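You operate a simulated robot arm through the tools that you are given. There is no shell and no other tool.

Carry out the task below with a simulated robot arm. There is one attempt and no reset: what you move stays moved.

Task
Clean the chest top above the ribbon drawer and lay the red braid card from the braid drawer there.
Fine: Rub the glue smear off with the eraser first; eraser back. One deep drawer opens at a time; leave them shut. What is to be rubbed or washed off counts as gone when no trace of it is left.

It is judged by the outcome, as a careful person would: the job done as asked, and still so three seconds after it is handed in. It fails if anything else is knocked over, pushed out of place, dropped, spilled or broken.

Robot
A 7-joint arm with a two-finger parallel gripper, fixed in place. Base frame: the origin is at the foot of the arm, x ahead of it, y to its left, z up; the work surface is at about z = 0.93. Units: m, degrees, N and s.
Its first joint turns from -149.0 to 149.0 degrees. Payload 3.43 kg.
Tool frame: the origin (TCP) lies between the finger pads and is the grasp point; the fingertips stand 0.03 m ahead of it; z points along the fingers, y is the line along which they close. Largest opening 0.094 m; finger width 0.028, thickness 0.01; the body of the gripper, 0.05 by 0.096 m, starts 0.055 m behind the TCP.
Orientation is told as [roll, pitch, yaw] about the base's x, y, z axes, in that order, counted from this pose: with the fingers straight down and closing along the base's y, the tool's x points along the base's -x, its y along +y and its z along -z.

Tools
- The arm moves only by the tool drive_tool. Its argument "deltas" is a list of rows, each a list of 3 entries, a list of its own where there are three numbers: the turn, a rotation vector about the tool's x, y, z in units of 6 degrees (1.0 is 6 degrees), then the shift along the tool's x, y, z in units of 50 mm (1.0 is 50 mm), then the gripper command, from -1 (shut) to 1 (fully open), values between in proportion. In form: [[[rx, ry, rz], [dx, dy, dz], fingers], ...]. A call has 1 to 20 rows; each row shifts and turns the commanded pose from where the row before left it, along the tool's axes as they then stand. A call with a number of a shift or a turn outside -1 to 1 is refused whole. Each row takes 0.2 s and may step no farther than 0.05 m and 8.6 degrees from the row before; otherwise, or with a gripper value out of range, the whole call is refused. Where a pose cannot be reached the arm comes as near as it can. A force on the tool above 40 N (or 10 N above the force at the start of the call, whichever is more), or a blocked arm, ends the call early, and 0.2 s more pass. The fingers move at their own pace (about 0.045 m/s each) and stop on an object; they squeeze with about 38 N. The grip force told is the motor's: it shows also when the fingers shut on nothing. Time passes only in rows, and 0.2 s behind the last, so rows that do not move let the fingers close. The reply holds the time, the measured pose of the TCP, the force on the tool along the base axes, the opening and the grip force, in the units named above and with some noise, with the torque about the TCP (base axes, N m) and any sound that the robot's microphone picked up.
- Cameras (640 x 400 px; columns grow to the right, rows downward): "scene" is fixed at [0.2194, 0.5022, 1.25]; the picture's right is [-0.98, -0.22, 0.00], its down [-0.05, 0.25, -0.97] and it looks along [0.21, -0.94, -0.25] (base axes); focal length 339 px, centre (320, 200). "wrist" rides on the gripper at [0.076, 0.014, -0.102] in the tool frame; the picture's right is [-0.18, 0.98, 0.00], its down [-0.75, -0.14, -0.64] and it looks along [-0.63, -0.12, 0.77] (tool axes); focal length 243 px, centre (320, 200). There is no depth. A picture from a camera that has moved, and an enlarged one, comes with that camera's place and axes in the base frame and with its lens.
- grab_frame(camera): a new picture of that camera. No time passes.
- enlarge(camera, box): a new picture of the part [left, top, right, bottom] of that camera's present view, enlarged. No time passes.
- job_done(): hands the job in; it is judged then, once.

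Nothing tells you positions but the pictures and the camera data. Unless the task says otherwise, let go and move clear before handing in.

The tools are called after ">>>" as a command line: name --argument value ..., lists and objects as JSON in quotes. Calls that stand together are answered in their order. drive_tool: Moves the arm, as the interface text tells. Its arguments: {"type":"object","properties":{"deltas":{"type":"array","items":{"type":"array"}}},"required":["deltas"]} The other tools are called the same way: grab_frame (camera) takes a picture; enlarge (camera, box) takes an enlarged picture of a part of a camera's view; job_done () hands the job in.

At the start:

```text
t: 0.0
tcp_pos: [0.7788, -0.6083, 1.1624]
tool_rot: [0.0, -0.1, 0.0]
force: [-0.1, -0.1, 0.2]
ft_torque: [0.01, -0.02, -0.01]
opening: 0.0939
gripper_force: 0.1
```

scene: 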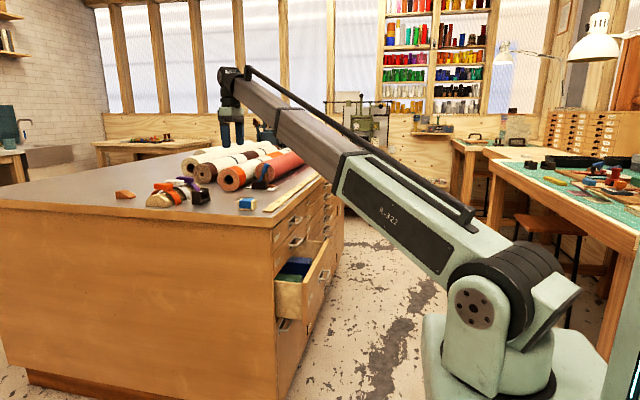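
wrist: 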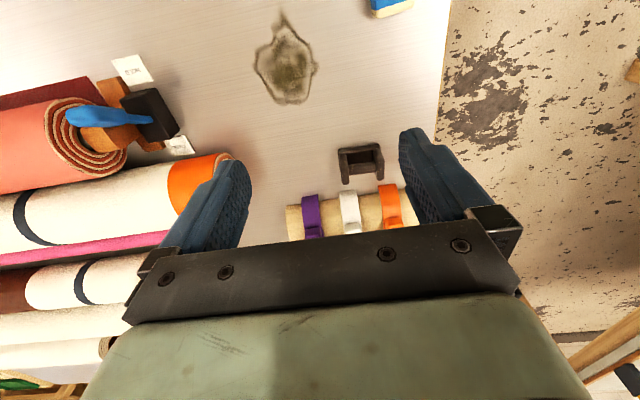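

I see a chest with rolls on the top, an open drawer on its front face, and a smear visible in the wrist view. I will look closer before moving.

>>> enlarge --camera "scene" --box '[100, 130, 340, 280]'

>>> enlarge --camera "scene" --box '[240, 180, 360, 340]'

>>> enlarge --camera "wrist" --box '[60, 0, 460, 250]'

```text
2.67 times, centred on (220, 205) of scene
camera zoom: at [0.2194, 0.5022, 1.25], right [-0.98, -0.22, 0.0], down [-0.05, 0.25, -0.97], along [0.21, -0.94, -0.25], focal length 903 px, centre (587, 187)
```

zoom: 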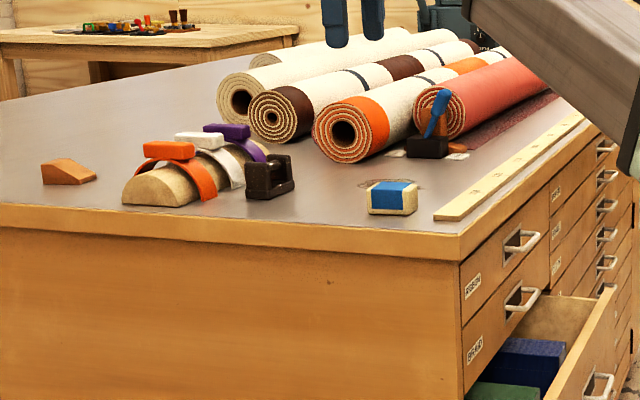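

```text
2.50 times, centred on (300, 260) of scene
camera zoom: at [0.2194, 0.5022, 1.25], right [-0.98, -0.22, 0.0], down [-0.05, 0.25, -0.97], along [0.21, -0.94, -0.25], focal length 846 px, centre (370, 50)
```

zoom: 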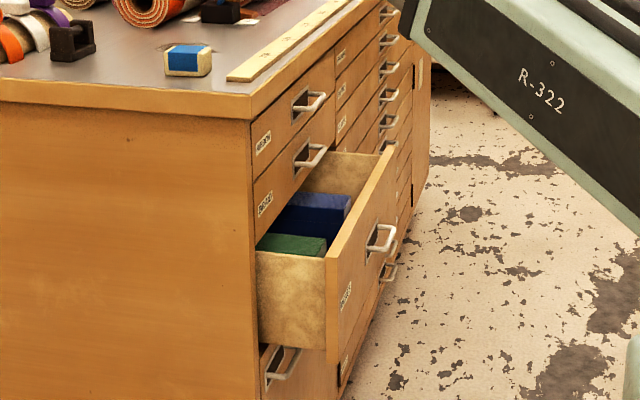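

```text
1.60 times, centred on (260, 125) of wrist
camera zoom: at [0.7017, -0.5949, 1.2634], right [0.18, 0.98, 0.0], down [0.75, -0.14, 0.64], along [0.63, -0.12, -0.77], focal length 388 px, centre (416, 320)
```

zoom: 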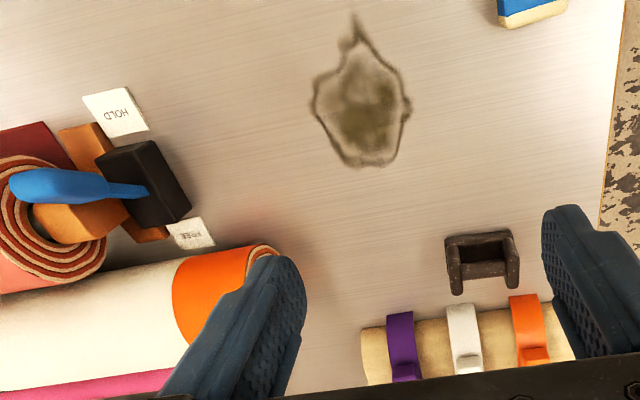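

The chest's drawer front faces the robot (x≈0.58), its end faces the scene camera at y≈-0.45; the blue-sleeved block looks like the eraser, the smear lies near it. I look at the labels and small items closer.

>>> enlarge --camera "scene" --box '[220, 160, 300, 220]'

>>> enlarge --camera "scene" --box '[260, 200, 350, 290]'

>>> enlarge --camera "scene" --box '[265, 250, 345, 350]'

>>> enlarge --camera "scene" --box '[100, 170, 220, 220]'

>>> enlarge --camera "wrist" --box '[50, 40, 210, 190]'

>>> enlarge --camera "wrist" --box '[230, 0, 430, 110]'

```text
6.67 times, centred on (260, 190) of scene
camera zoom: at [0.2194, 0.5022, 1.25], right [-0.98, -0.22, 0.0], down [-0.05, 0.25, -0.97], along [0.21, -0.94, -0.25], focal length 2257 px, centre (720, 267)
```

zoom: 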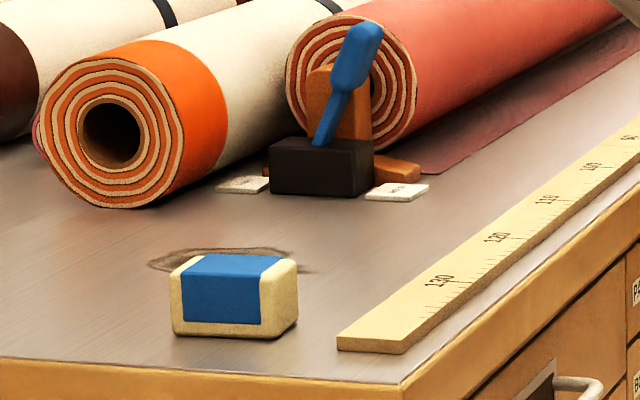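

```text
4.44 times, centred on (305, 245) of scene
camera zoom: at [0.2194, 0.5022, 1.25], right [-0.98, -0.22, 0.0], down [-0.05, 0.25, -0.97], along [0.21, -0.94, -0.25], focal length 1505 px, centre (387, 0)
```

zoom: 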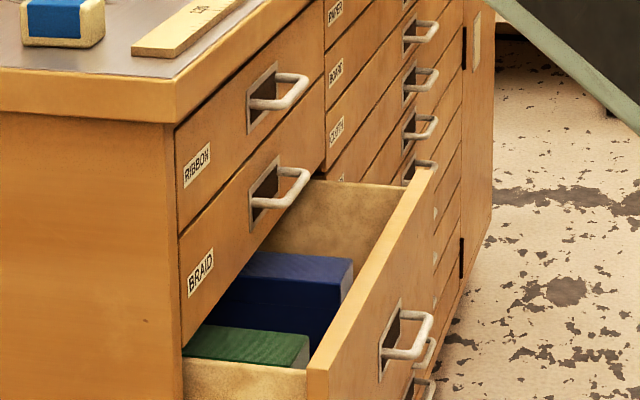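

```text
4.00 times, centred on (305, 300) of scene
camera zoom: at [0.2194, 0.5022, 1.25], right [-0.98, -0.22, 0.0], down [-0.05, 0.25, -0.97], along [0.21, -0.94, -0.25], focal length 1354 px, centre (380, -200)
```

zoom: 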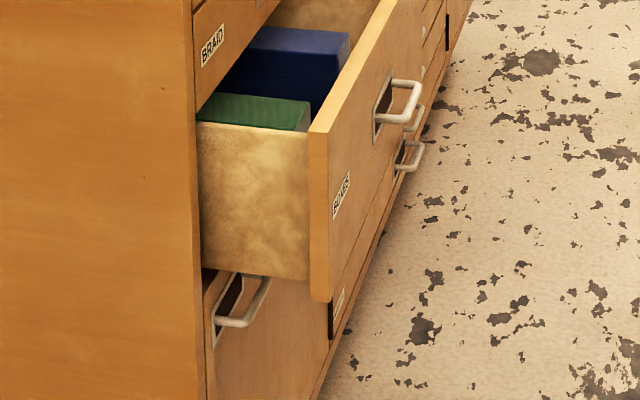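

```text
5.33 times, centred on (160, 195) of scene
camera zoom: at [0.2194, 0.5022, 1.25], right [-0.98, -0.22, 0.0], down [-0.05, 0.25, -0.97], along [0.21, -0.94, -0.25], focal length 1806 px, centre (1173, 227)
```

zoom: 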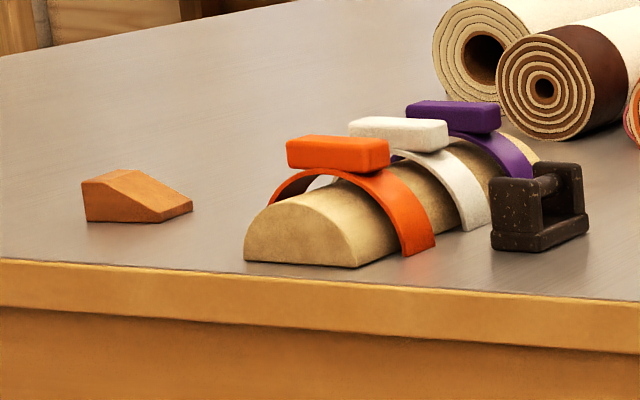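

```text
2.67 times, centred on (130, 115) of wrist
camera zoom: at [0.7017, -0.5949, 1.2634], right [0.18, 0.98, 0.0], down [0.75, -0.14, 0.64], along [0.63, -0.12, -0.77], focal length 647 px, centre (827, 427)
```

zoom: 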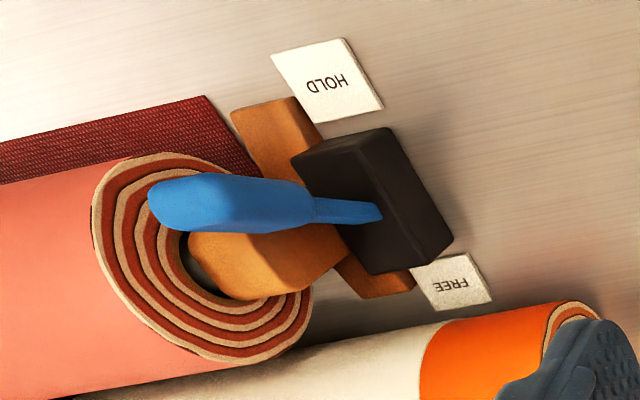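

```text
3.20 times, centred on (330, 55) of wrist
camera zoom: at [0.7017, -0.5949, 1.2634], right [0.18, 0.98, 0.0], down [0.75, -0.14, 0.64], along [0.63, -0.12, -0.77], focal length 776 px, centre (288, 664)
```

zoom: 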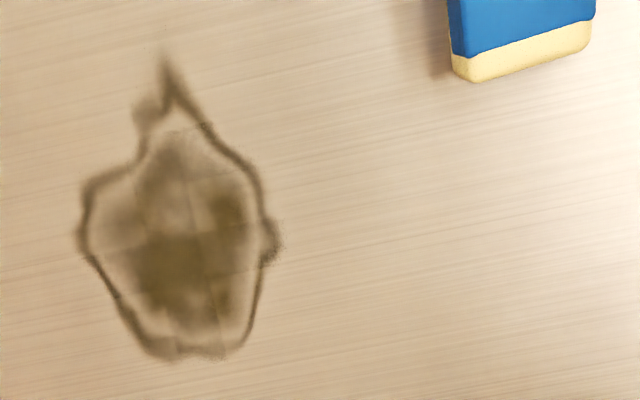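

The lever marked HOLD/FREE belongs to the roll stop and stays untouched; the third drawer stands open and must be shut before the BRAID drawer. First I bring the wrist camera over the eraser and the smear.

>>> drive_tool --deltas '[[[0, 0, 0], [1, 0.4, 0], 1], [[0, 0, 0], [1, 0.4, 0], 1], [[0, 0, 0], [0.6, 0, 0], 1], [[0, 0, 0], [0, 0, 0], 1]]'

>>> grab_frame --camera "wrist"

>>> grab_frame --camera "scene"

```text
refused: row 1 steps farther than a row can; nothing moved
```

```text
taken
camera wrist: at [0.7017, -0.5949, 1.2634], right [0.18, 0.98, 0.0], down [0.75, -0.14, 0.64], along [0.63, -0.12, -0.77], focal length 243 px, centre (320, 200)
```

wrist: 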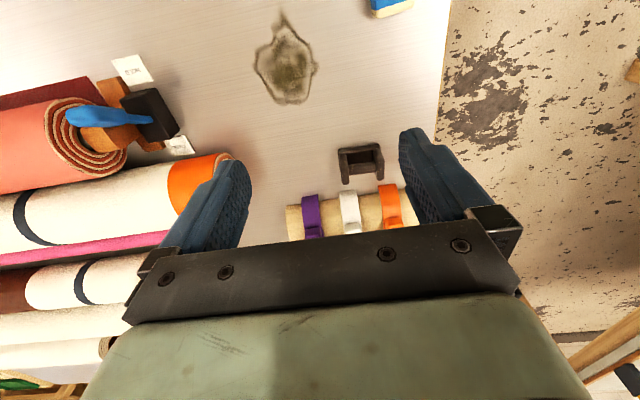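

```text
taken
```

scene: 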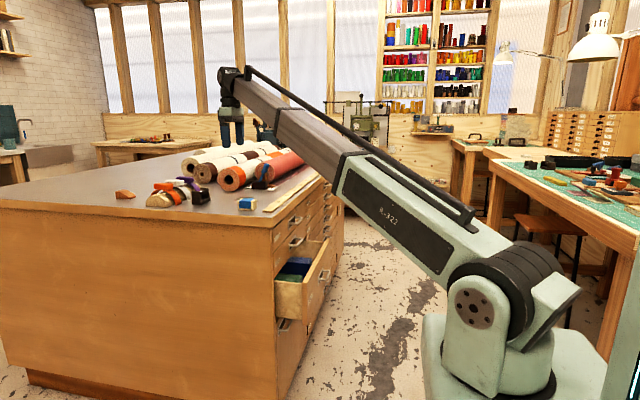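

The call was refused because the combined step was over 50 mm. I make the same move in smaller steps.

>>> drive_tool --deltas '[[[0, 0, 0], [0.85, 0.3, 0], 1], [[0, 0, 0], [0.85, 0.3, 0], 1], [[0, 0, 0], [0.85, 0.2, 0], 1], [[0, 0, 0], [0, 0, 0], 1]]'

>>> grab_frame --camera "wrist"

```text
t: 1.0
tcp_pos: [0.6516, -0.5679, 1.1605]
tool_rot: [0.0, 0.0, 0.0]
force: [-0.3, -0.1, 0.7]
ft_torque: [-0.03, 0.01, 0.02]
opening: 0.0938
gripper_force: 0.1
```

```text
taken
camera wrist: at [0.5761, -0.5545, 1.2627], right [0.18, 0.98, 0.0], down [0.75, -0.14, 0.64], along [0.63, -0.12, -0.77], focal length 243 px, centre (320, 200)
```

wrist: 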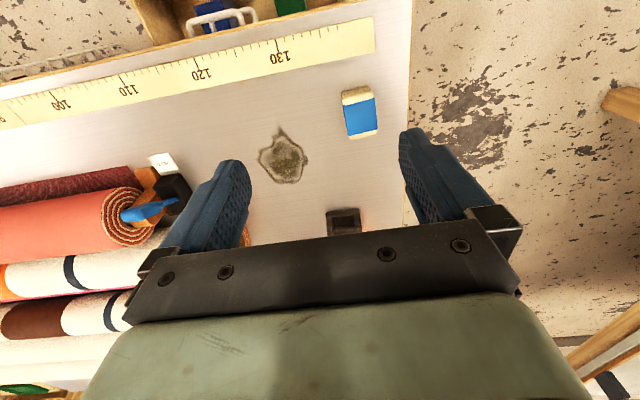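

>>> enlarge --camera "wrist" --box '[240, 70, 420, 190]'

>>> enlarge --camera "wrist" --box '[100, 0, 420, 120]'

```text
3.33 times, centred on (330, 130) of wrist
camera zoom: at [0.5761, -0.5545, 1.2627], right [0.18, 0.98, 0.0], down [0.75, -0.14, 0.64], along [0.63, -0.12, -0.77], focal length 809 px, centre (287, 433)
```

zoom: 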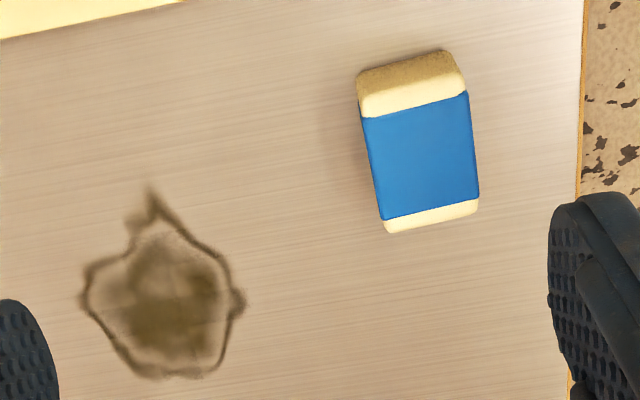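

```text
2.00 times, centred on (260, 60) of wrist
camera zoom: at [0.5761, -0.5545, 1.2627], right [0.18, 0.98, 0.0], down [0.75, -0.14, 0.64], along [0.63, -0.12, -0.77], focal length 485 px, centre (440, 480)
```

zoom: 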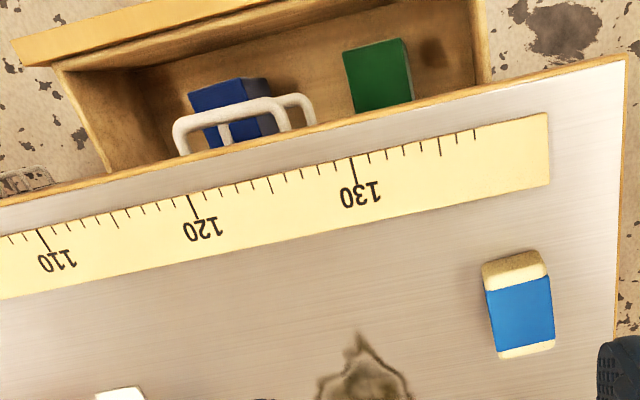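

The eraser lies at about (0.70, -0.525), roughly 53 × 38 × 30 mm and turned about 3.5°; the smear spans about x 0.70–0.805, y -0.685 to -0.608. I move above the eraser and part of the way down to check.

>>> drive_tool --deltas '[[[0, 0, -0.3], [-0.5, 0.43, 0], 1], [[0, 0, -0.3], [-0.46, 0.45, 0], 1], [[0, 0, 0], [0, 0, 0.9], 1], [[0, 0, 0], [0, 0, 0.9], 1], [[0, 0, 0], [0, 0, 0.8], 1], [[0, 0, 0], [0, 0, 0], 1]]'

>>> grab_frame --camera "wrist"

>>> enlarge --camera "scene" --box '[200, 140, 320, 220]'

```text
t: 2.4
tcp_pos: [0.6982, -0.5213, 1.0315]
tool_rot: [0.0, 0.0, 3.6]
force: [0.0, 0.3, 0.0]
ft_torque: [0.02, 0.0, 0.0]
opening: 0.0942
gripper_force: 0.1
```

```text
taken
camera wrist: at [0.6214, -0.512, 1.1324], right [0.12, 0.99, 0.0], down [0.76, -0.09, 0.64], along [0.64, -0.08, -0.77], focal length 243 px, centre (320, 200)
```

wrist: 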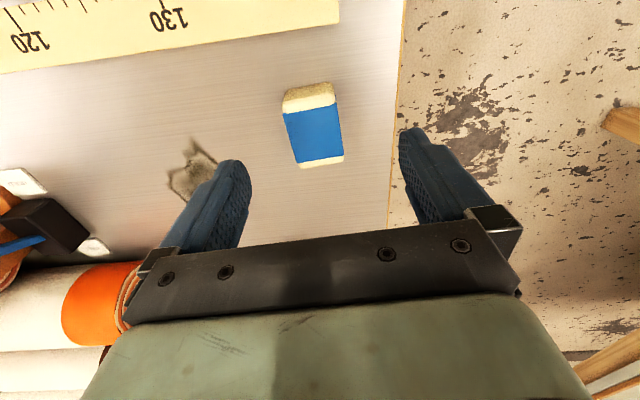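

```text
5.00 times, centred on (260, 180) of scene
camera zoom: at [0.2194, 0.5022, 1.25], right [-0.98, -0.22, 0.0], down [-0.05, 0.25, -0.97], along [0.21, -0.94, -0.25], focal length 1693 px, centre (620, 300)
```

zoom: 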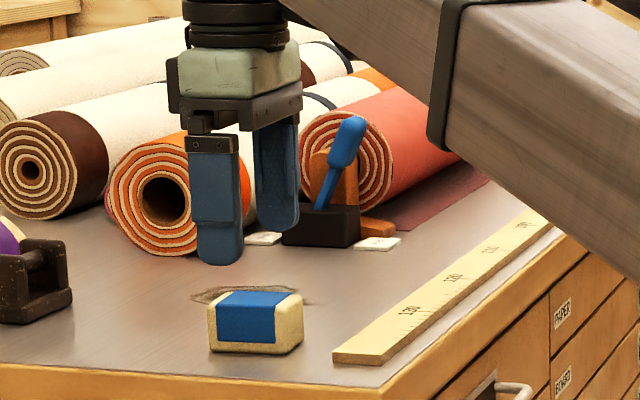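

The eraser centre reads (0.70, -0.525), just beneath the gripper. I go down with the tips about 7 mm above the top and close on it.

>>> drive_tool --deltas '[[[0, 0, 0], [-0.04, -0.07, 0.45], 1], [[0, 0, 0], [0, 0, 0.45], 1], [[0, 0, 0], [0, 0, 0.38], 1], [[0, 0, 0], [0, 0, 0], 1], [[0, 0, 0], [0, 0, 0], -1], [[0, 0, 0], [0, 0, 0], -1], [[0, 0, 0], [0, 0, 0], -1], [[0, 0, 0], [0, 0, 0], -1], [[0, 0, 0], [0, 0, 0], -1]]'

>>> grab_frame --camera "wrist"

>>> enlarge --camera "scene" --box '[200, 140, 320, 220]'

```text
t: 4.4
tcp_pos: [0.6997, -0.525, 0.969]
tool_rot: [0.0, 0.0, 3.7]
force: [0.0, -0.9, 5.0]
ft_torque: [0.03, -0.03, 0.0]
opening: 0.0372
gripper_force: 37.6
```

```text
taken
camera wrist: at [0.6228, -0.5176, 1.0705], right [0.12, 0.99, 0.0], down [0.76, -0.09, 0.64], along [0.64, -0.08, -0.77], focal length 243 px, centre (320, 200)
```

wrist: 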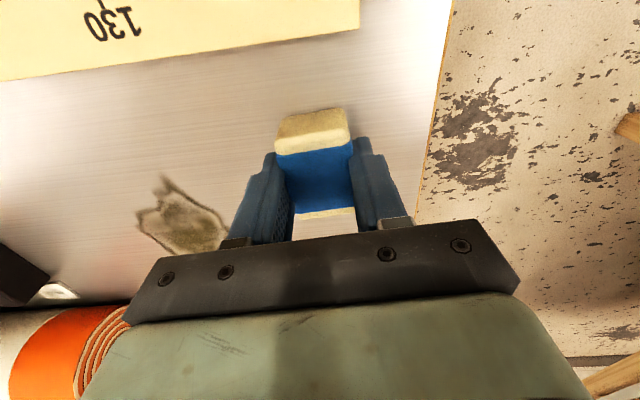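

```text
5.00 times, centred on (260, 180) of scene
camera zoom: at [0.2194, 0.5022, 1.25], right [-0.98, -0.22, 0.0], down [-0.05, 0.25, -0.97], along [0.21, -0.94, -0.25], focal length 1693 px, centre (620, 300)
```

zoom: 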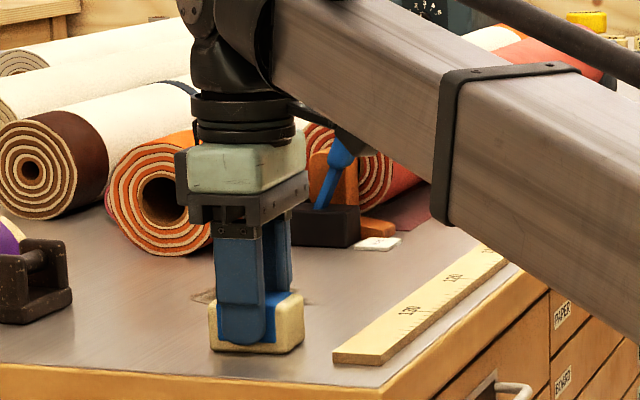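

The eraser is gripped with an opening of 37 mm; its resting place was TCP (0.700, -0.525), yaw 3.6°. I lift it a little, carry it over the smear and set it down.

>>> drive_tool --deltas '[[[0, 0, 0], [0, 0, -0.4], -1], [[0, 0, 0], [-0.315, -0.835, 0], -1], [[0, 0, 0], [-0.315, -0.835, 0], -1], [[0, 0, 0], [-0.315, -0.835, 0], -1], [[0, 0, 0], [0, 0, 0], -1], [[0, 0, 0], [0, 0, 0.3], -1], [[0, 0, 0], [0, 0, 0.1], -1], [[0, 0, 0], [0, 0, 0], -1]]'

>>> grab_frame --camera "wrist"

```text
t: 6.2
tcp_pos: [0.7548, -0.6494, 0.9677]
tool_rot: [0.0, -0.1, 3.5]
force: [-0.2, 0.0, 3.8]
ft_torque: [0.02, -0.02, 0.0]
opening: 0.0372
gripper_force: 38.0
```

```text
taken
camera wrist: at [0.6779, -0.641, 1.0706], right [0.12, 0.99, 0.0], down [0.76, -0.09, 0.64], along [0.64, -0.08, -0.77], focal length 243 px, centre (320, 200)
```

wrist: 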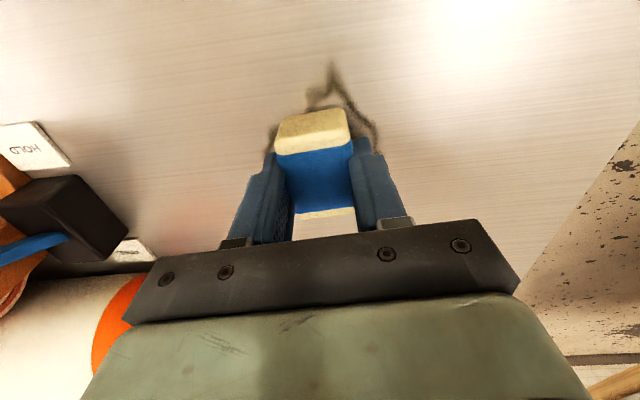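

The eraser now rests on the smear at about 4 N. I press slightly more and rub along the smear's length.

>>> drive_tool --deltas '[[[0, 0, 0], [0, 0, 0.04], -1], [[0, 0, 0], [-0.45, 0, 0], -1], [[0, 0, 0], [-0.45, 0, 0], -1], [[0, 0, 0], [0.5, 0, 0], -1], [[0, 0, 0], [0.5, 0, 0], -1], [[0, 0, 0], [0.5, 0, 0], -1], [[0, 0, 0], [0.5, 0, 0], -1], [[0, 0, 0], [-0.5, 0, 0], -1], [[0, 0, 0], [-0.5, 0, 0], -1], [[0, 0, 0], [-0.5, 0, 0], -1], [[0, 0, 0], [-0.5, 0, 0], -1], [[0, 0, 0], [0, 0, 0], -1]]'

>>> grab_frame --camera "wrist"

```text
t: 7.3
tcp_pos: [0.7712, -0.6491, 0.9683]
tool_rot: [-0.1, -0.3, 3.8]
force: [-4.4, 1.8, 10.5]
ft_torque: [0.1, 0.47, -0.05]
opening: 0.0369
gripper_force: 38.4
stopped in row 5: the force on the tool passed its limit at 42 N (the readings are from after the stop); the commanded pose is now the measured one
```

```text
taken
camera wrist: at [0.694, -0.6405, 1.0702], right [0.12, 0.99, 0.0], down [0.76, -0.09, 0.65], along [0.64, -0.08, -0.76], focal length 243 px, centre (320, 200)
```

wrist: 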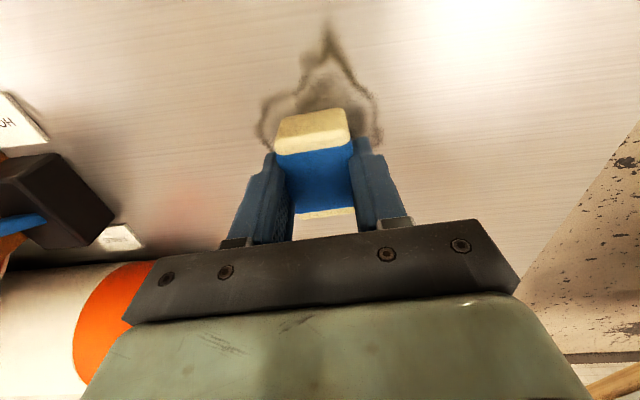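

The press was too firm at the reversal (42 N), so I rub with slower, lighter strokes from here.

>>> drive_tool --deltas '[[[0, 0, 0], [0, 0, 0], -1], [[0, 0, 0], [0.25, 0, 0], -1], [[0, 0, 0], [0.3, 0, 0], -1], [[0, 0, 0], [0.3, 0, 0], -1], [[0, 0, 0], [0.3, 0, 0], -1], [[0, 0, 0], [0.2, 0, 0], -1], [[0, 0, 0], [0, 0, 0], -1]]'

>>> grab_frame --camera "wrist"

```text
t: 8.9
tcp_pos: [0.7045, -0.6531, 0.9691]
tool_rot: [-0.1, -0.5, 3.7]
force: [8.4, -1.2, 27.1]
ft_torque: [0.06, 0.45, 0.03]
opening: 0.0371
gripper_force: 38.0
```

```text
taken
camera wrist: at [0.6269, -0.6453, 1.0699], right [0.12, 0.99, 0.0], down [0.76, -0.09, 0.65], along [0.64, -0.08, -0.76], focal length 243 px, centre (320, 200)
```

wrist: 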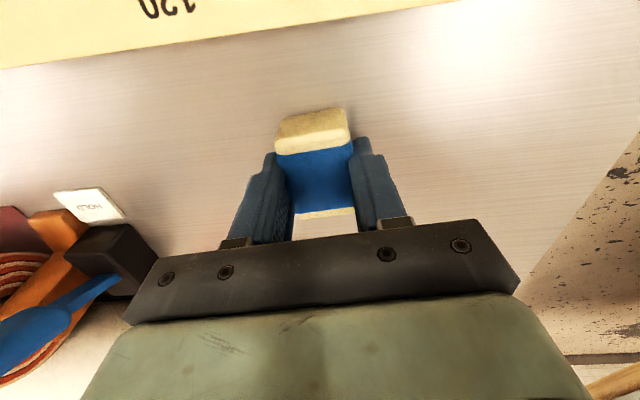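

The force rose to 27 N as the tool tipped half a degree; I correct that tilt, ease the press and check what the strokes have done so far.

>>> drive_tool --deltas '[[[0, 0.08, 0], [0, 0, -0.015], -1], [[0, 0, 0], [0, 0, 0], -1]]'

>>> enlarge --camera "scene" --box '[200, 150, 300, 220]'

```text
t: 9.5
tcp_pos: [0.7039, -0.6545, 0.9694]
tool_rot: [-0.1, 0.3, 3.8]
force: [4.3, -1.7, 18.1]
ft_torque: [0.0, -0.67, -0.08]
opening: 0.0371
gripper_force: 38.5
```

```text
5.71 times, centred on (250, 185) of scene
camera zoom: at [0.2194, 0.5022, 1.25], right [-0.98, -0.22, 0.0], down [-0.05, 0.25, -0.97], along [0.21, -0.94, -0.25], focal length 1935 px, centre (720, 286)
```

zoom: 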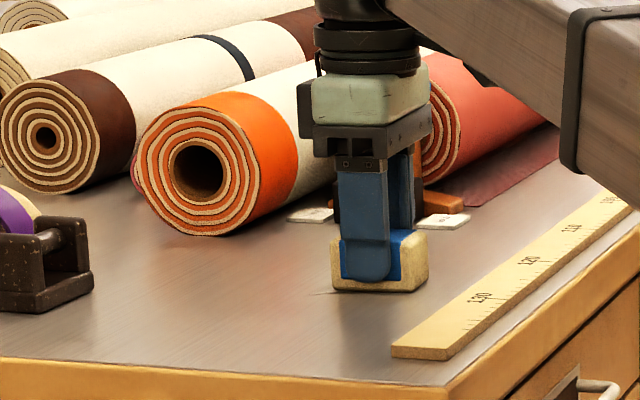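

Much of the smear already looks gone. I rub on along the far side (y≈-0.675) and then return along the near side.

>>> drive_tool --deltas '[[[0, 0, 0], [0, -0.2, -0.005], -1], [[0, 0, 0], [0, -0.25, 0], -1], [[0, 0, 0], [-0.3, 0, 0], -1], [[0, 0, 0], [-0.3, 0, 0], -1], [[0, 0, 0], [-0.3, 0, 0], -1], [[0, 0, 0], [-0.3, 0, 0], -1], [[0, 0, 0], [-0.3, 0, 0], -1], [[0, 0, 0], [-0.3, 0, 0], -1], [[0, 0, 0], [-0.2, 0, 0], -1], [[0, 0, 0], [0, 0, 0], -1]]'

>>> grab_frame --camera "wrist"

```text
t: 11.7
tcp_pos: [0.8069, -0.6685, 0.9699]
tool_rot: [-0.2, 0.1, 3.6]
force: [-0.7, -1.0, 4.7]
ft_torque: [0.0, -0.13, -0.03]
opening: 0.037
gripper_force: 38.1
```

```text
taken
camera wrist: at [0.7303, -0.6604, 1.0708], right [0.12, 0.99, 0.0], down [0.76, -0.09, 0.64], along [0.64, -0.08, -0.77], focal length 243 px, centre (320, 200)
```

wrist: 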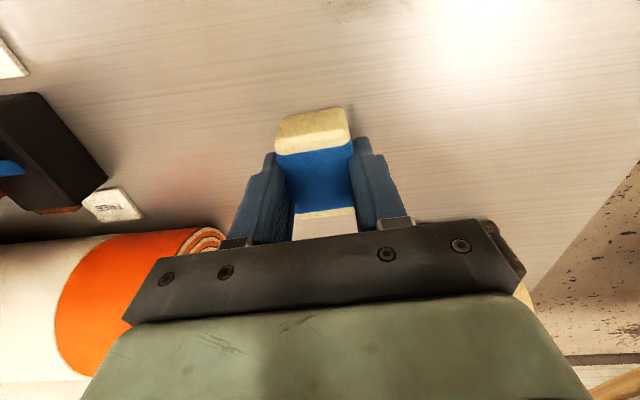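

Only a faint remainder near x≈0.70–0.735 is visible at the top of the picture. I rub back along the near side (y≈-0.625) toward the tip of the smear.

>>> drive_tool --deltas '[[[0, 0, 0], [0, 0.3, 0.005], -1], [[0, 0, 0], [0, 0.3, 0], -1], [[0, 0, 0], [0, 0.3, 0], -1], [[0, 0, 0], [0.3, 0, 0], -1], [[0, 0, 0], [0.3, 0, 0], -1], [[0, 0, 0], [0.3, 0, 0], -1], [[0, 0, 0], [0.3, 0, 0], -1], [[0, 0, 0], [0.3, 0, 0], -1], [[0, 0, 0], [0.3, 0, 0], -1], [[0, 0, 0], [0.3, 0, 0], -1], [[0, 0, 0], [0.25, 0, 0], -1], [[0, 0, 0], [0, 0, 0], -1]]'

>>> grab_frame --camera "wrist"

>>> enlarge --camera "scene" --box '[200, 150, 300, 220]'

```text
t: 14.3
tcp_pos: [0.6842, -0.6318, 0.9699]
tool_rot: [0.1, 0.4, 3.7]
force: [0.3, 0.2, -0.9]
ft_torque: [0.04, -0.01, -0.04]
opening: 0.0371
gripper_force: 38.1
```

```text
taken
camera wrist: at [0.6086, -0.6236, 1.071], right [0.12, 0.99, 0.0], down [0.76, -0.09, 0.64], along [0.63, -0.08, -0.77], focal length 243 px, centre (320, 200)
```

wrist: 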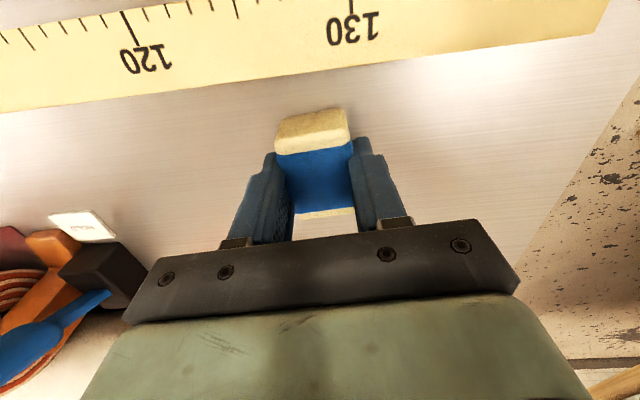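

```text
5.71 times, centred on (250, 185) of scene
camera zoom: at [0.2194, 0.5022, 1.25], right [-0.98, -0.22, 0.0], down [-0.05, 0.25, -0.97], along [0.21, -0.94, -0.25], focal length 1935 px, centre (720, 286)
```

zoom: 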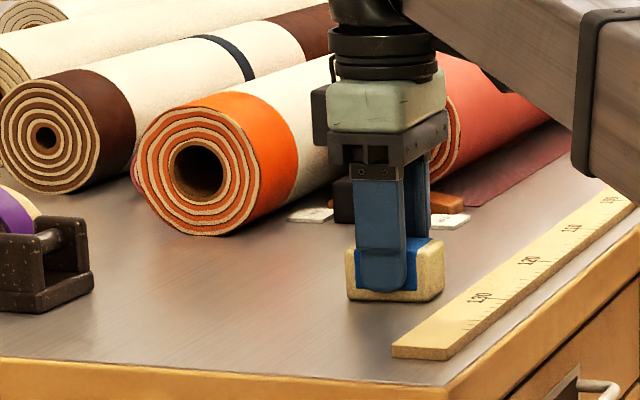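

The last part of that stroke had lifted slightly off the surface. I raise the eraser and step aside so the wrist camera can show any traces left.

>>> drive_tool --deltas '[[[0, 0, 0], [0, 0, -0.9], -1], [[0, 0, 0], [0.3, 0.8, -0.4], -1], [[0, 0, 0], [0.3, 0.8, -0.4], -1], [[0, 0, 0], [0, 0, 0], -1]]'

>>> grab_frame --camera "wrist"

>>> enlarge --camera "wrist" --box '[120, 20, 360, 200]'

```text
t: 15.3
tcp_pos: [0.6483, -0.5565, 1.0505]
tool_rot: [-0.1, 0.2, 3.8]
force: [0.1, 0.6, -1.3]
ft_torque: [-0.03, 0.0, 0.0]
opening: 0.0369
gripper_force: 37.8
```

```text
taken
camera wrist: at [0.5719, -0.5471, 1.1536], right [0.12, 0.99, 0.0], down [0.76, -0.09, 0.64], along [0.64, -0.08, -0.77], focal length 243 px, centre (320, 200)
```

wrist: 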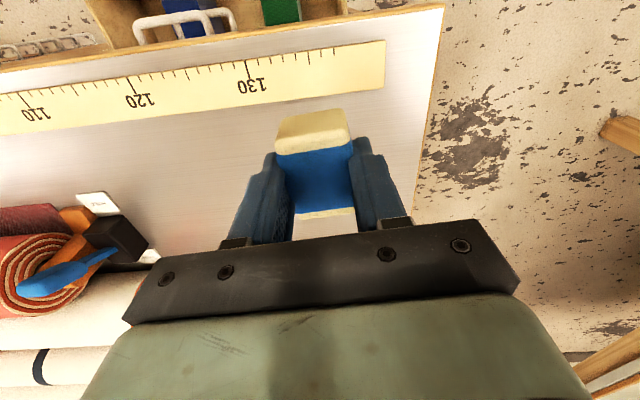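

```text
2.22 times, centred on (240, 110) of wrist
camera zoom: at [0.5719, -0.5471, 1.1536], right [0.12, 0.99, 0.0], down [0.76, -0.09, 0.64], along [0.64, -0.08, -0.77], focal length 539 px, centre (498, 400)
```

zoom: 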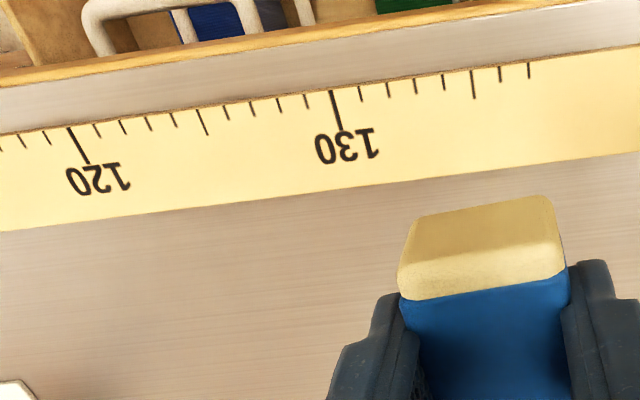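

The smear area is hidden behind the finger from here, so I rise and shift a little more to uncover it.

>>> drive_tool --deltas '[[[0, 0, 0], [0, 0.35, -0.85], -1], [[0, 0, 0], [0, 0.35, -0.85], -1], [[0, 0, 0], [0, 0.2, -0.5], -1], [[0, 0, 0], [0, 0, 0], -1]]'

>>> grab_frame --camera "wrist"

>>> enlarge --camera "wrist" --box '[180, 80, 300, 180]'

```text
t: 16.3
tcp_pos: [0.6459, -0.5108, 1.1609]
tool_rot: [0.0, 0.1, 3.8]
force: [0.6, 0.7, -1.6]
ft_torque: [0.02, 0.01, 0.03]
opening: 0.0369
gripper_force: 38.3
```

```text
taken
camera wrist: at [0.5702, -0.5024, 1.2636], right [0.12, 0.99, 0.0], down [0.76, -0.09, 0.64], along [0.64, -0.08, -0.77], focal length 243 px, centre (320, 200)
```

wrist: 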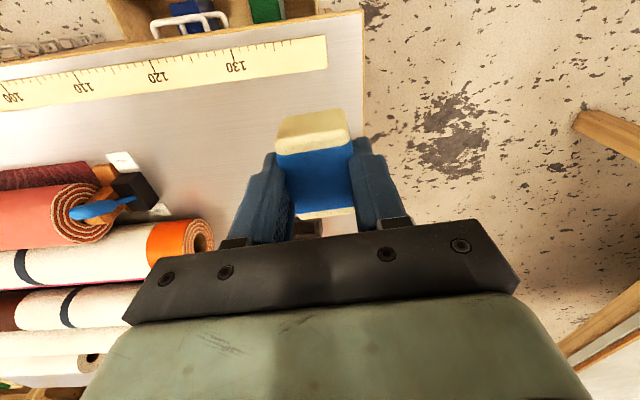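

```text
4.00 times, centred on (240, 130) of wrist
camera zoom: at [0.5702, -0.5024, 1.2636], right [0.12, 0.99, 0.0], down [0.76, -0.09, 0.64], along [0.64, -0.08, -0.77], focal length 970 px, centre (640, 480)
```

zoom: 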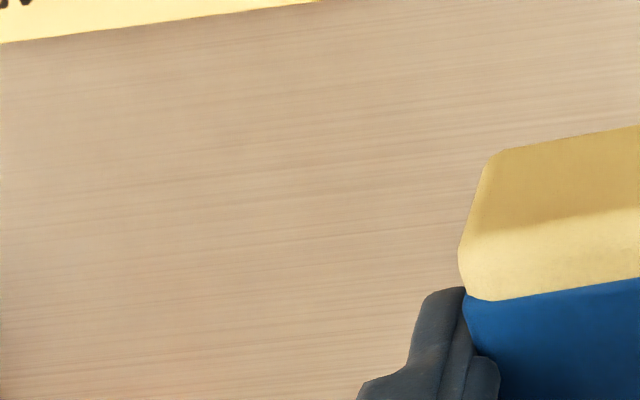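

>>> enlarge --camera "wrist" --box '[195, 110, 275, 160]'

>>> enlarge --camera "wrist" --box '[185, 150, 265, 220]'

>>> enlarge --camera "scene" --box '[215, 165, 295, 215]'

```text
8.00 times, centred on (235, 135) of wrist
camera zoom: at [0.5702, -0.5024, 1.2636], right [0.12, 0.99, 0.0], down [0.76, -0.09, 0.64], along [0.64, -0.08, -0.77], focal length 1941 px, centre (1000, 720)
```

zoom: 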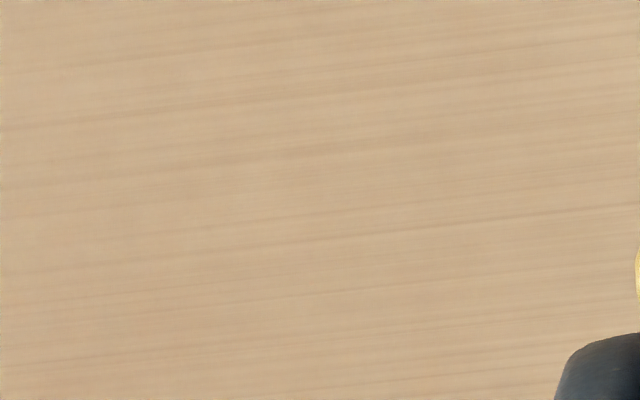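

```text
5.71 times, centred on (225, 185) of wrist
camera zoom: at [0.5702, -0.5024, 1.2636], right [0.12, 0.99, 0.0], down [0.76, -0.09, 0.64], along [0.64, -0.08, -0.77], focal length 1386 px, centre (863, 286)
```

zoom: 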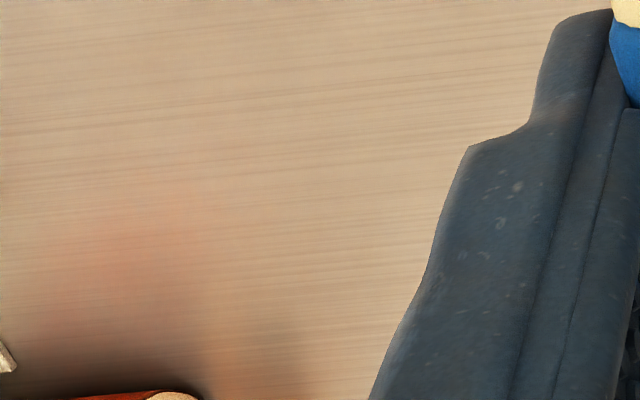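

```text
8.00 times, centred on (255, 190) of scene
camera zoom: at [0.2194, 0.5022, 1.25], right [-0.98, -0.22, 0.0], down [-0.05, 0.25, -0.97], along [0.21, -0.94, -0.25], focal length 2708 px, centre (840, 280)
```

zoom: 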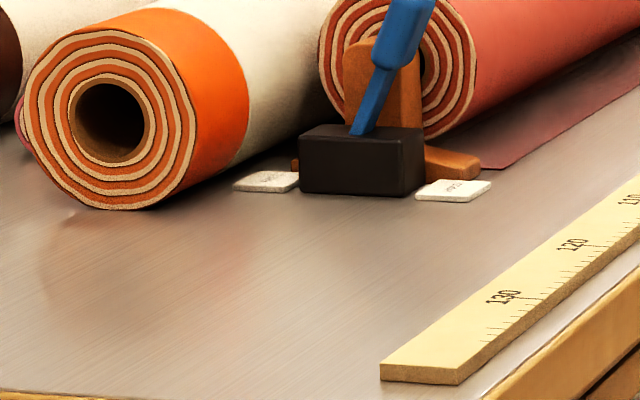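

No trace shows from above or from the side. I carry the eraser back above its own place and check the cleaned area from there once more.

>>> drive_tool --deltas '[[[0, 0, 0], [-0.53, -0.17, 0.5], -1], [[0, 0, 0], [-0.53, -0.17, 0.5], -1], [[0, 0, 0], [0, 0, 0.8], -1], [[0, 0, 0], [0, 0, 0.8], -1], [[0, 0, 0], [0, 0, 0], -1]]'

>>> grab_frame --camera "wrist"

>>> enlarge --camera "wrist" --box '[110, 120, 270, 240]'

```text
t: 17.5
tcp_pos: [0.703, -0.5263, 1.0298]
tool_rot: [-0.1, 0.2, 3.7]
force: [0.3, -0.4, -1.5]
ft_torque: [0.02, -0.01, 0.01]
opening: 0.0368
gripper_force: 37.9
```

```text
taken
camera wrist: at [0.6265, -0.5168, 1.1319], right [0.12, 0.99, 0.0], down [0.76, -0.09, 0.64], along [0.64, -0.08, -0.77], focal length 243 px, centre (320, 200)
```

wrist: 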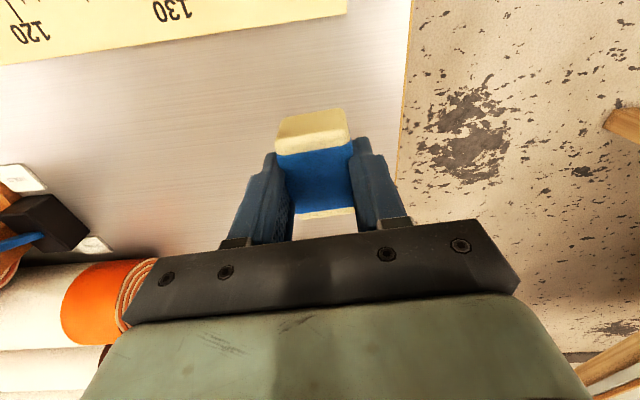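

```text
3.33 times, centred on (190, 180) of wrist
camera zoom: at [0.6265, -0.5168, 1.1319], right [0.12, 0.99, 0.0], down [0.76, -0.09, 0.64], along [0.64, -0.08, -0.77], focal length 809 px, centre (753, 267)
```

zoom: 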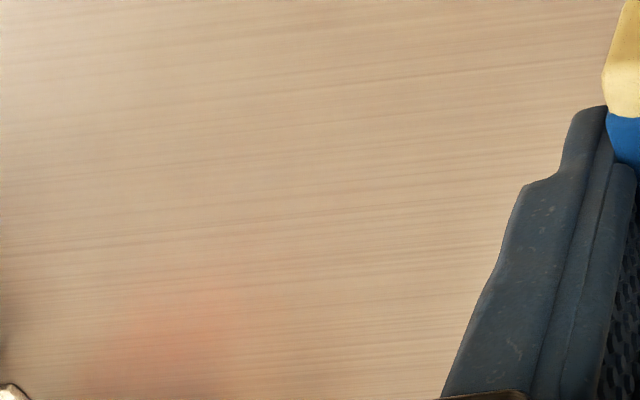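

The area is clean. I set the eraser down on its original spot.

>>> drive_tool --deltas '[[[0, 0, 0], [0.06, 0.02, 0.4], -1], [[0, 0, 0], [0, 0, 0.4], -1], [[0, 0, 0], [0, 0, 0.3], -1], [[0, 0, 0], [0, 0, 0.08], -1], [[0, 0, 0], [0, 0, 0], -1]]'

```text
t: 18.7
tcp_pos: [0.6996, -0.5233, 0.9735]
tool_rot: [0.0, 0.2, 3.8]
force: [-0.3, 0.1, -1.5]
ft_torque: [-0.03, 0.0, -0.01]
opening: 0.0372
gripper_force: 37.9
```

>>> drive_tool --deltas '[[[0, 0, 0], [0, -0.03, 0.03], -1], [[0, 0, 0], [0, 0, 0.03], -1], [[0, 0, 0], [0, 0, 0.02], -1], [[0, 0, 0], [0, 0, 0], -1]]'

```text
t: 19.7
tcp_pos: [0.6994, -0.5236, 0.9707]
tool_rot: [-0.1, 0.2, 3.7]
force: [0.1, 0.2, -0.6]
ft_torque: [0.01, 0.01, 0.02]
opening: 0.0374
gripper_force: 38.1
```

>>> drive_tool --deltas '[[[0, 0, 0], [0, -0.02, 0.02], -1], [[0, 0, 0], [0, 0, 0.02], -1], [[0, 0, 0], [0, 0, 0], -1]]'

```text
t: 20.5
tcp_pos: [0.6999, -0.5253, 0.968]
tool_rot: [-0.1, 0.1, 3.7]
force: [-0.6, -1.0, 7.0]
ft_torque: [0.04, -0.12, -0.01]
opening: 0.037
gripper_force: 38.3
```

The eraser is on the surface at its old place. I open the fingers, rise straight up and look.

>>> drive_tool --deltas '[[[0, 0, 0], [0, 0, -0.01], 0], [[0, 0, 0], [0, 0, 0], 0], [[0, 0, 0], [0, 0, 0], 0], [[0, 0, 0], [0, 0, 0], 0.2], [[0, 0, 0], [0, 0, -0.5], 0.2], [[0, 0, 0], [0, 0, -0.9], 0.2], [[0, 0, 0], [0, 0, -1], 0.2], [[0, 0, 0], [0.5, 0, -0.8], 0.2], [[0, 0, 0], [0.5, 0, -0.8], 0.2], [[0, 0, 0], [0, 0, 0], 0.2]]'

>>> grab_frame --camera "wrist"

>>> grab_frame --camera "scene"

```text
t: 22.7
tcp_pos: [0.6506, -0.5279, 1.1701]
tool_rot: [0.0, 0.1, 3.6]
force: [0.4, 0.1, -0.6]
ft_torque: [-0.01, -0.01, 0.01]
opening: 0.0563
gripper_force: 0.1
```

```text
taken
camera wrist: at [0.5737, -0.5195, 1.2715], right [0.12, 0.99, 0.0], down [0.76, -0.09, 0.64], along [0.64, -0.08, -0.77], focal length 243 px, centre (320, 200)
```

wrist: 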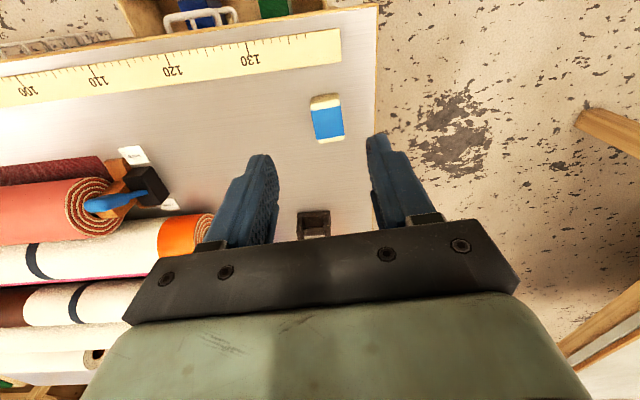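

```text
taken
```

scene: 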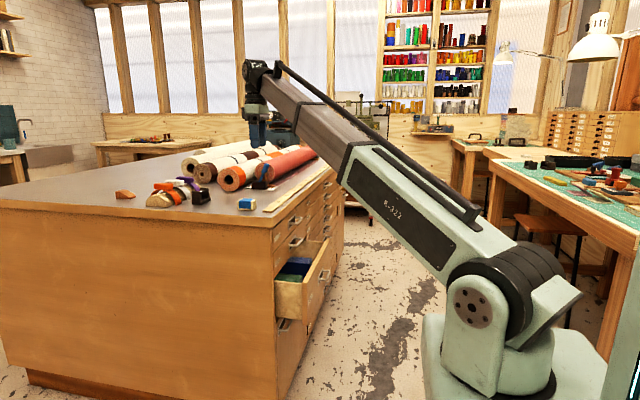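

The eraser is back and upright. I check the whole cleaned area once more, then look at the drawer side.

>>> enlarge --camera "wrist" --box '[190, 90, 310, 165]'

>>> enlarge --camera "wrist" --box '[100, 0, 340, 80]'

```text
5.33 times, centred on (250, 128) of wrist
camera zoom: at [0.5737, -0.5195, 1.2715], right [0.12, 0.99, 0.0], down [0.76, -0.09, 0.64], along [0.64, -0.08, -0.77], focal length 1294 px, centre (693, 587)
```

zoom: 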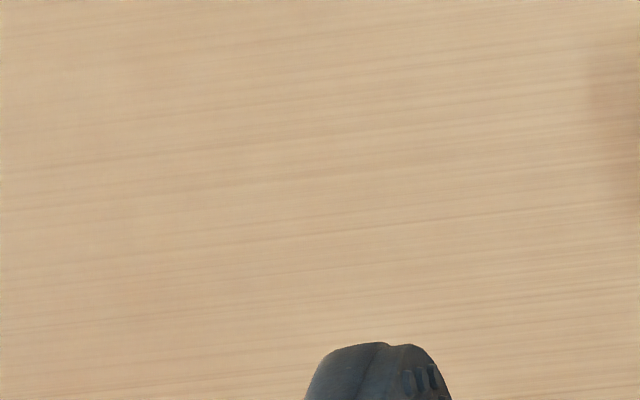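

```text
2.67 times, centred on (220, 40) of wrist
camera zoom: at [0.5737, -0.5195, 1.2715], right [0.12, 0.99, 0.0], down [0.76, -0.09, 0.64], along [0.64, -0.08, -0.77], focal length 647 px, centre (587, 627)
```

zoom: 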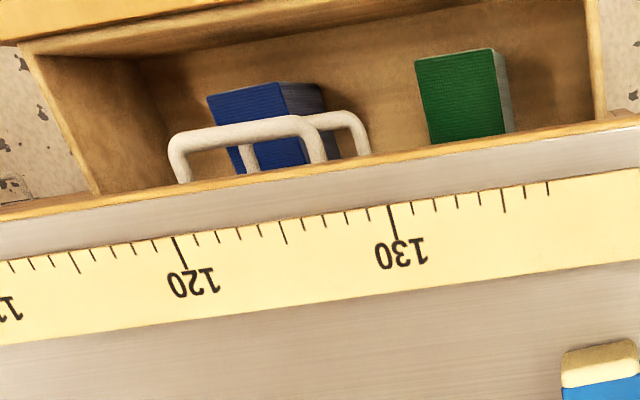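

The chest top is clean and the eraser stands as it did. Next I back off in front of the chest, tilting the tool about 45° forward so the wrist camera looks at the drawer fronts.

>>> drive_tool --deltas '[[[0, 0, 0.3], [0.9, -0.1, 0], 0.2], [[0, 0, 0.3], [0.95, 0, 0], 0.2], [[0, 0, 0], [0.95, 0, 0], -0.5], [[0, 0, 0], [0.95, 0, 0], -1], [[0, 0, 0], [0.95, -0.2, 0], -1], [[0, 0, 0], [0, 0, 0], -1]]'

```text
t: 24.1
tcp_pos: [0.4276, -0.564, 1.1262]
tool_rot: [-0.5, -0.1, 0.1]
force: [0.1, -0.2, 0.1]
ft_torque: [0.01, -0.01, 0.0]
opening: 0.0001
gripper_force: 26.1
out of reach, approached as far as the arm can: row 2, 3, 4, 5
```

The arm could not hold the full height there but arrived at (0.43, -0.56, 1.13). I now tilt the fingers forward in steps.

>>> drive_tool --deltas '[[[0, -1, 0], [0, 0, 0.3], -1], [[0, -1, 0], [0, 0, 0.3], -1], [[0, -1, 0], [0, 0, 0.3], -1], [[0, -1, 0], [0, 0, 0], -1], [[0, 0, 0], [0, 0, 0], -1]]'

>>> grab_frame --camera "wrist"

>>> grab_frame --camera "scene"

```text
t: 25.3
tcp_pos: [0.4324, -0.5652, 1.0824]
tool_rot: [-0.1, -23.9, 0.1]
force: [-0.5, 1.0, 0.3]
ft_torque: [0.04, 0.0, -0.01]
opening: 0.0
gripper_force: 33.1
```

```text
taken
camera wrist: at [0.3217, -0.5514, 1.1447], right [0.17, 0.98, 0.07], down [0.43, -0.14, 0.89], along [0.89, -0.12, -0.44], focal length 243 px, centre (320, 200)
```

wrist: 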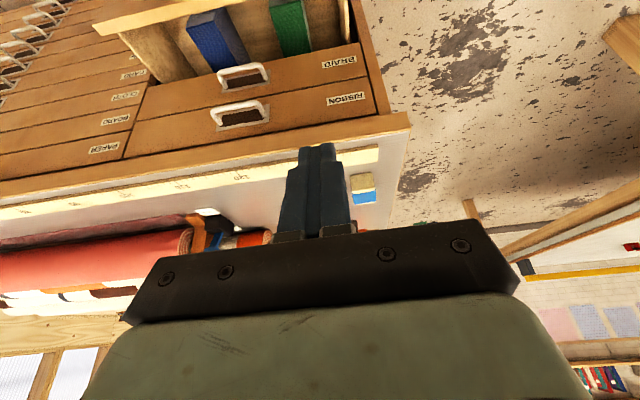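

```text
taken
```

scene: 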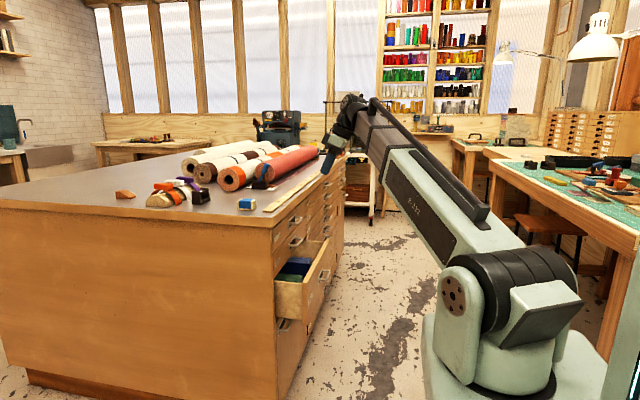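

The drawer fronts are in view (upside down): RIBBON on top, BRAID below it, and the open drawer under that. I enlarge to measure them.

>>> enlarge --camera "wrist" --box '[90, 0, 420, 210]'

>>> enlarge --camera "wrist" --box '[190, 40, 390, 160]'

```text
1.90 times, centred on (255, 105) of wrist
camera zoom: at [0.3217, -0.5514, 1.1447], right [0.17, 0.98, 0.07], down [0.43, -0.14, 0.89], along [0.89, -0.12, -0.44], focal length 462 px, centre (444, 381)
```

zoom: 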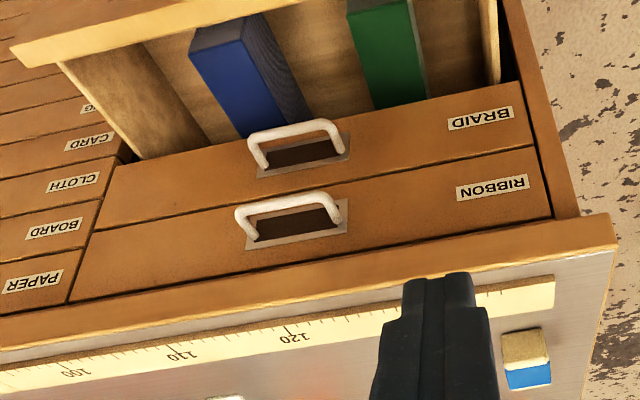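

```text
3.20 times, centred on (290, 100) of wrist
camera zoom: at [0.3217, -0.5514, 1.1447], right [0.17, 0.98, 0.07], down [0.43, -0.14, 0.89], along [0.89, -0.12, -0.44], focal length 776 px, centre (416, 520)
```

zoom: 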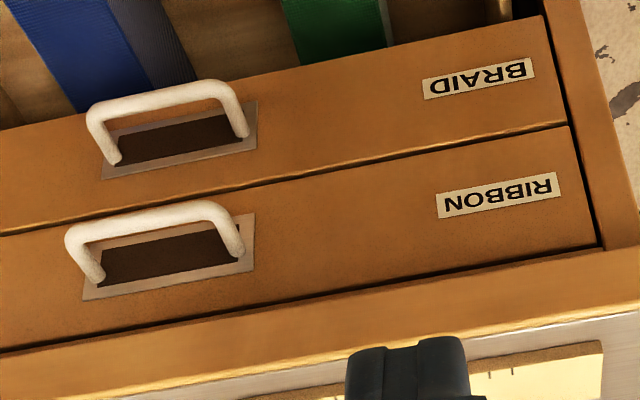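

Measured: BRAID bar at x≈0.567, y -0.667 to -0.735, z≈0.754; the open drawer's front at x≈0.485. I tilt further to about 60° and lower the closed fingers in front of the open drawer, beside its handle.

>>> drive_tool --deltas '[[[0, -1, 0], [0, 0, 0], -1], [[0, -1, 0], [0, 0, 0], -1], [[0, -1, 0], [0, 0, 0], -1], [[0, -1, 0], [0, 0, 0], -1], [[0, -1, 0], [0, 0, 0], -1], [[0, -1, 0], [0, 0, 0], -1], [[0, 0, 0], [0.744, -0.02, 0.379], -1], [[0, 0, 0], [0.744, -0.02, 0.379], -1], [[0, 0, 0], [0.744, -0.02, 0.379], -1], [[0, 0, 0], [0.744, -0.02, 0.379], -1], [[0, 0, 0], [0.744, -0.02, 0.379], -1], [[0, 0, 0], [0, 0, 0], -1]]'

>>> grab_frame --camera "wrist"

>>> grab_frame --camera "scene"

```text
t: 27.9
tcp_pos: [0.4224, -0.5701, 0.8775]
tool_rot: [-0.3, -59.8, 0.2]
force: [0.4, -0.3, 0.3]
ft_torque: [-0.01, 0.02, 0.0]
opening: 0.0002
gripper_force: 32.5
```

```text
taken
camera wrist: at [0.2954, -0.5571, 0.8622], right [0.09, 0.98, 0.16], down [-0.18, -0.14, 0.97], along [0.98, -0.12, 0.16], focal length 243 px, centre (320, 200)
```

wrist: 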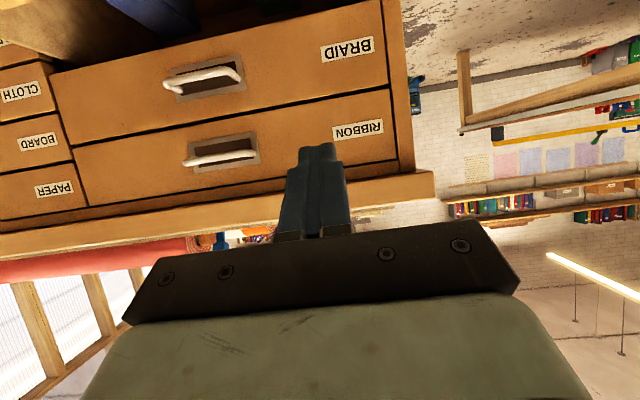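

```text
taken
```

scene: 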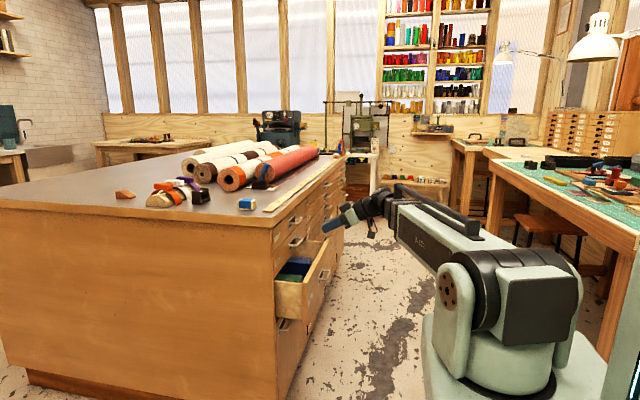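

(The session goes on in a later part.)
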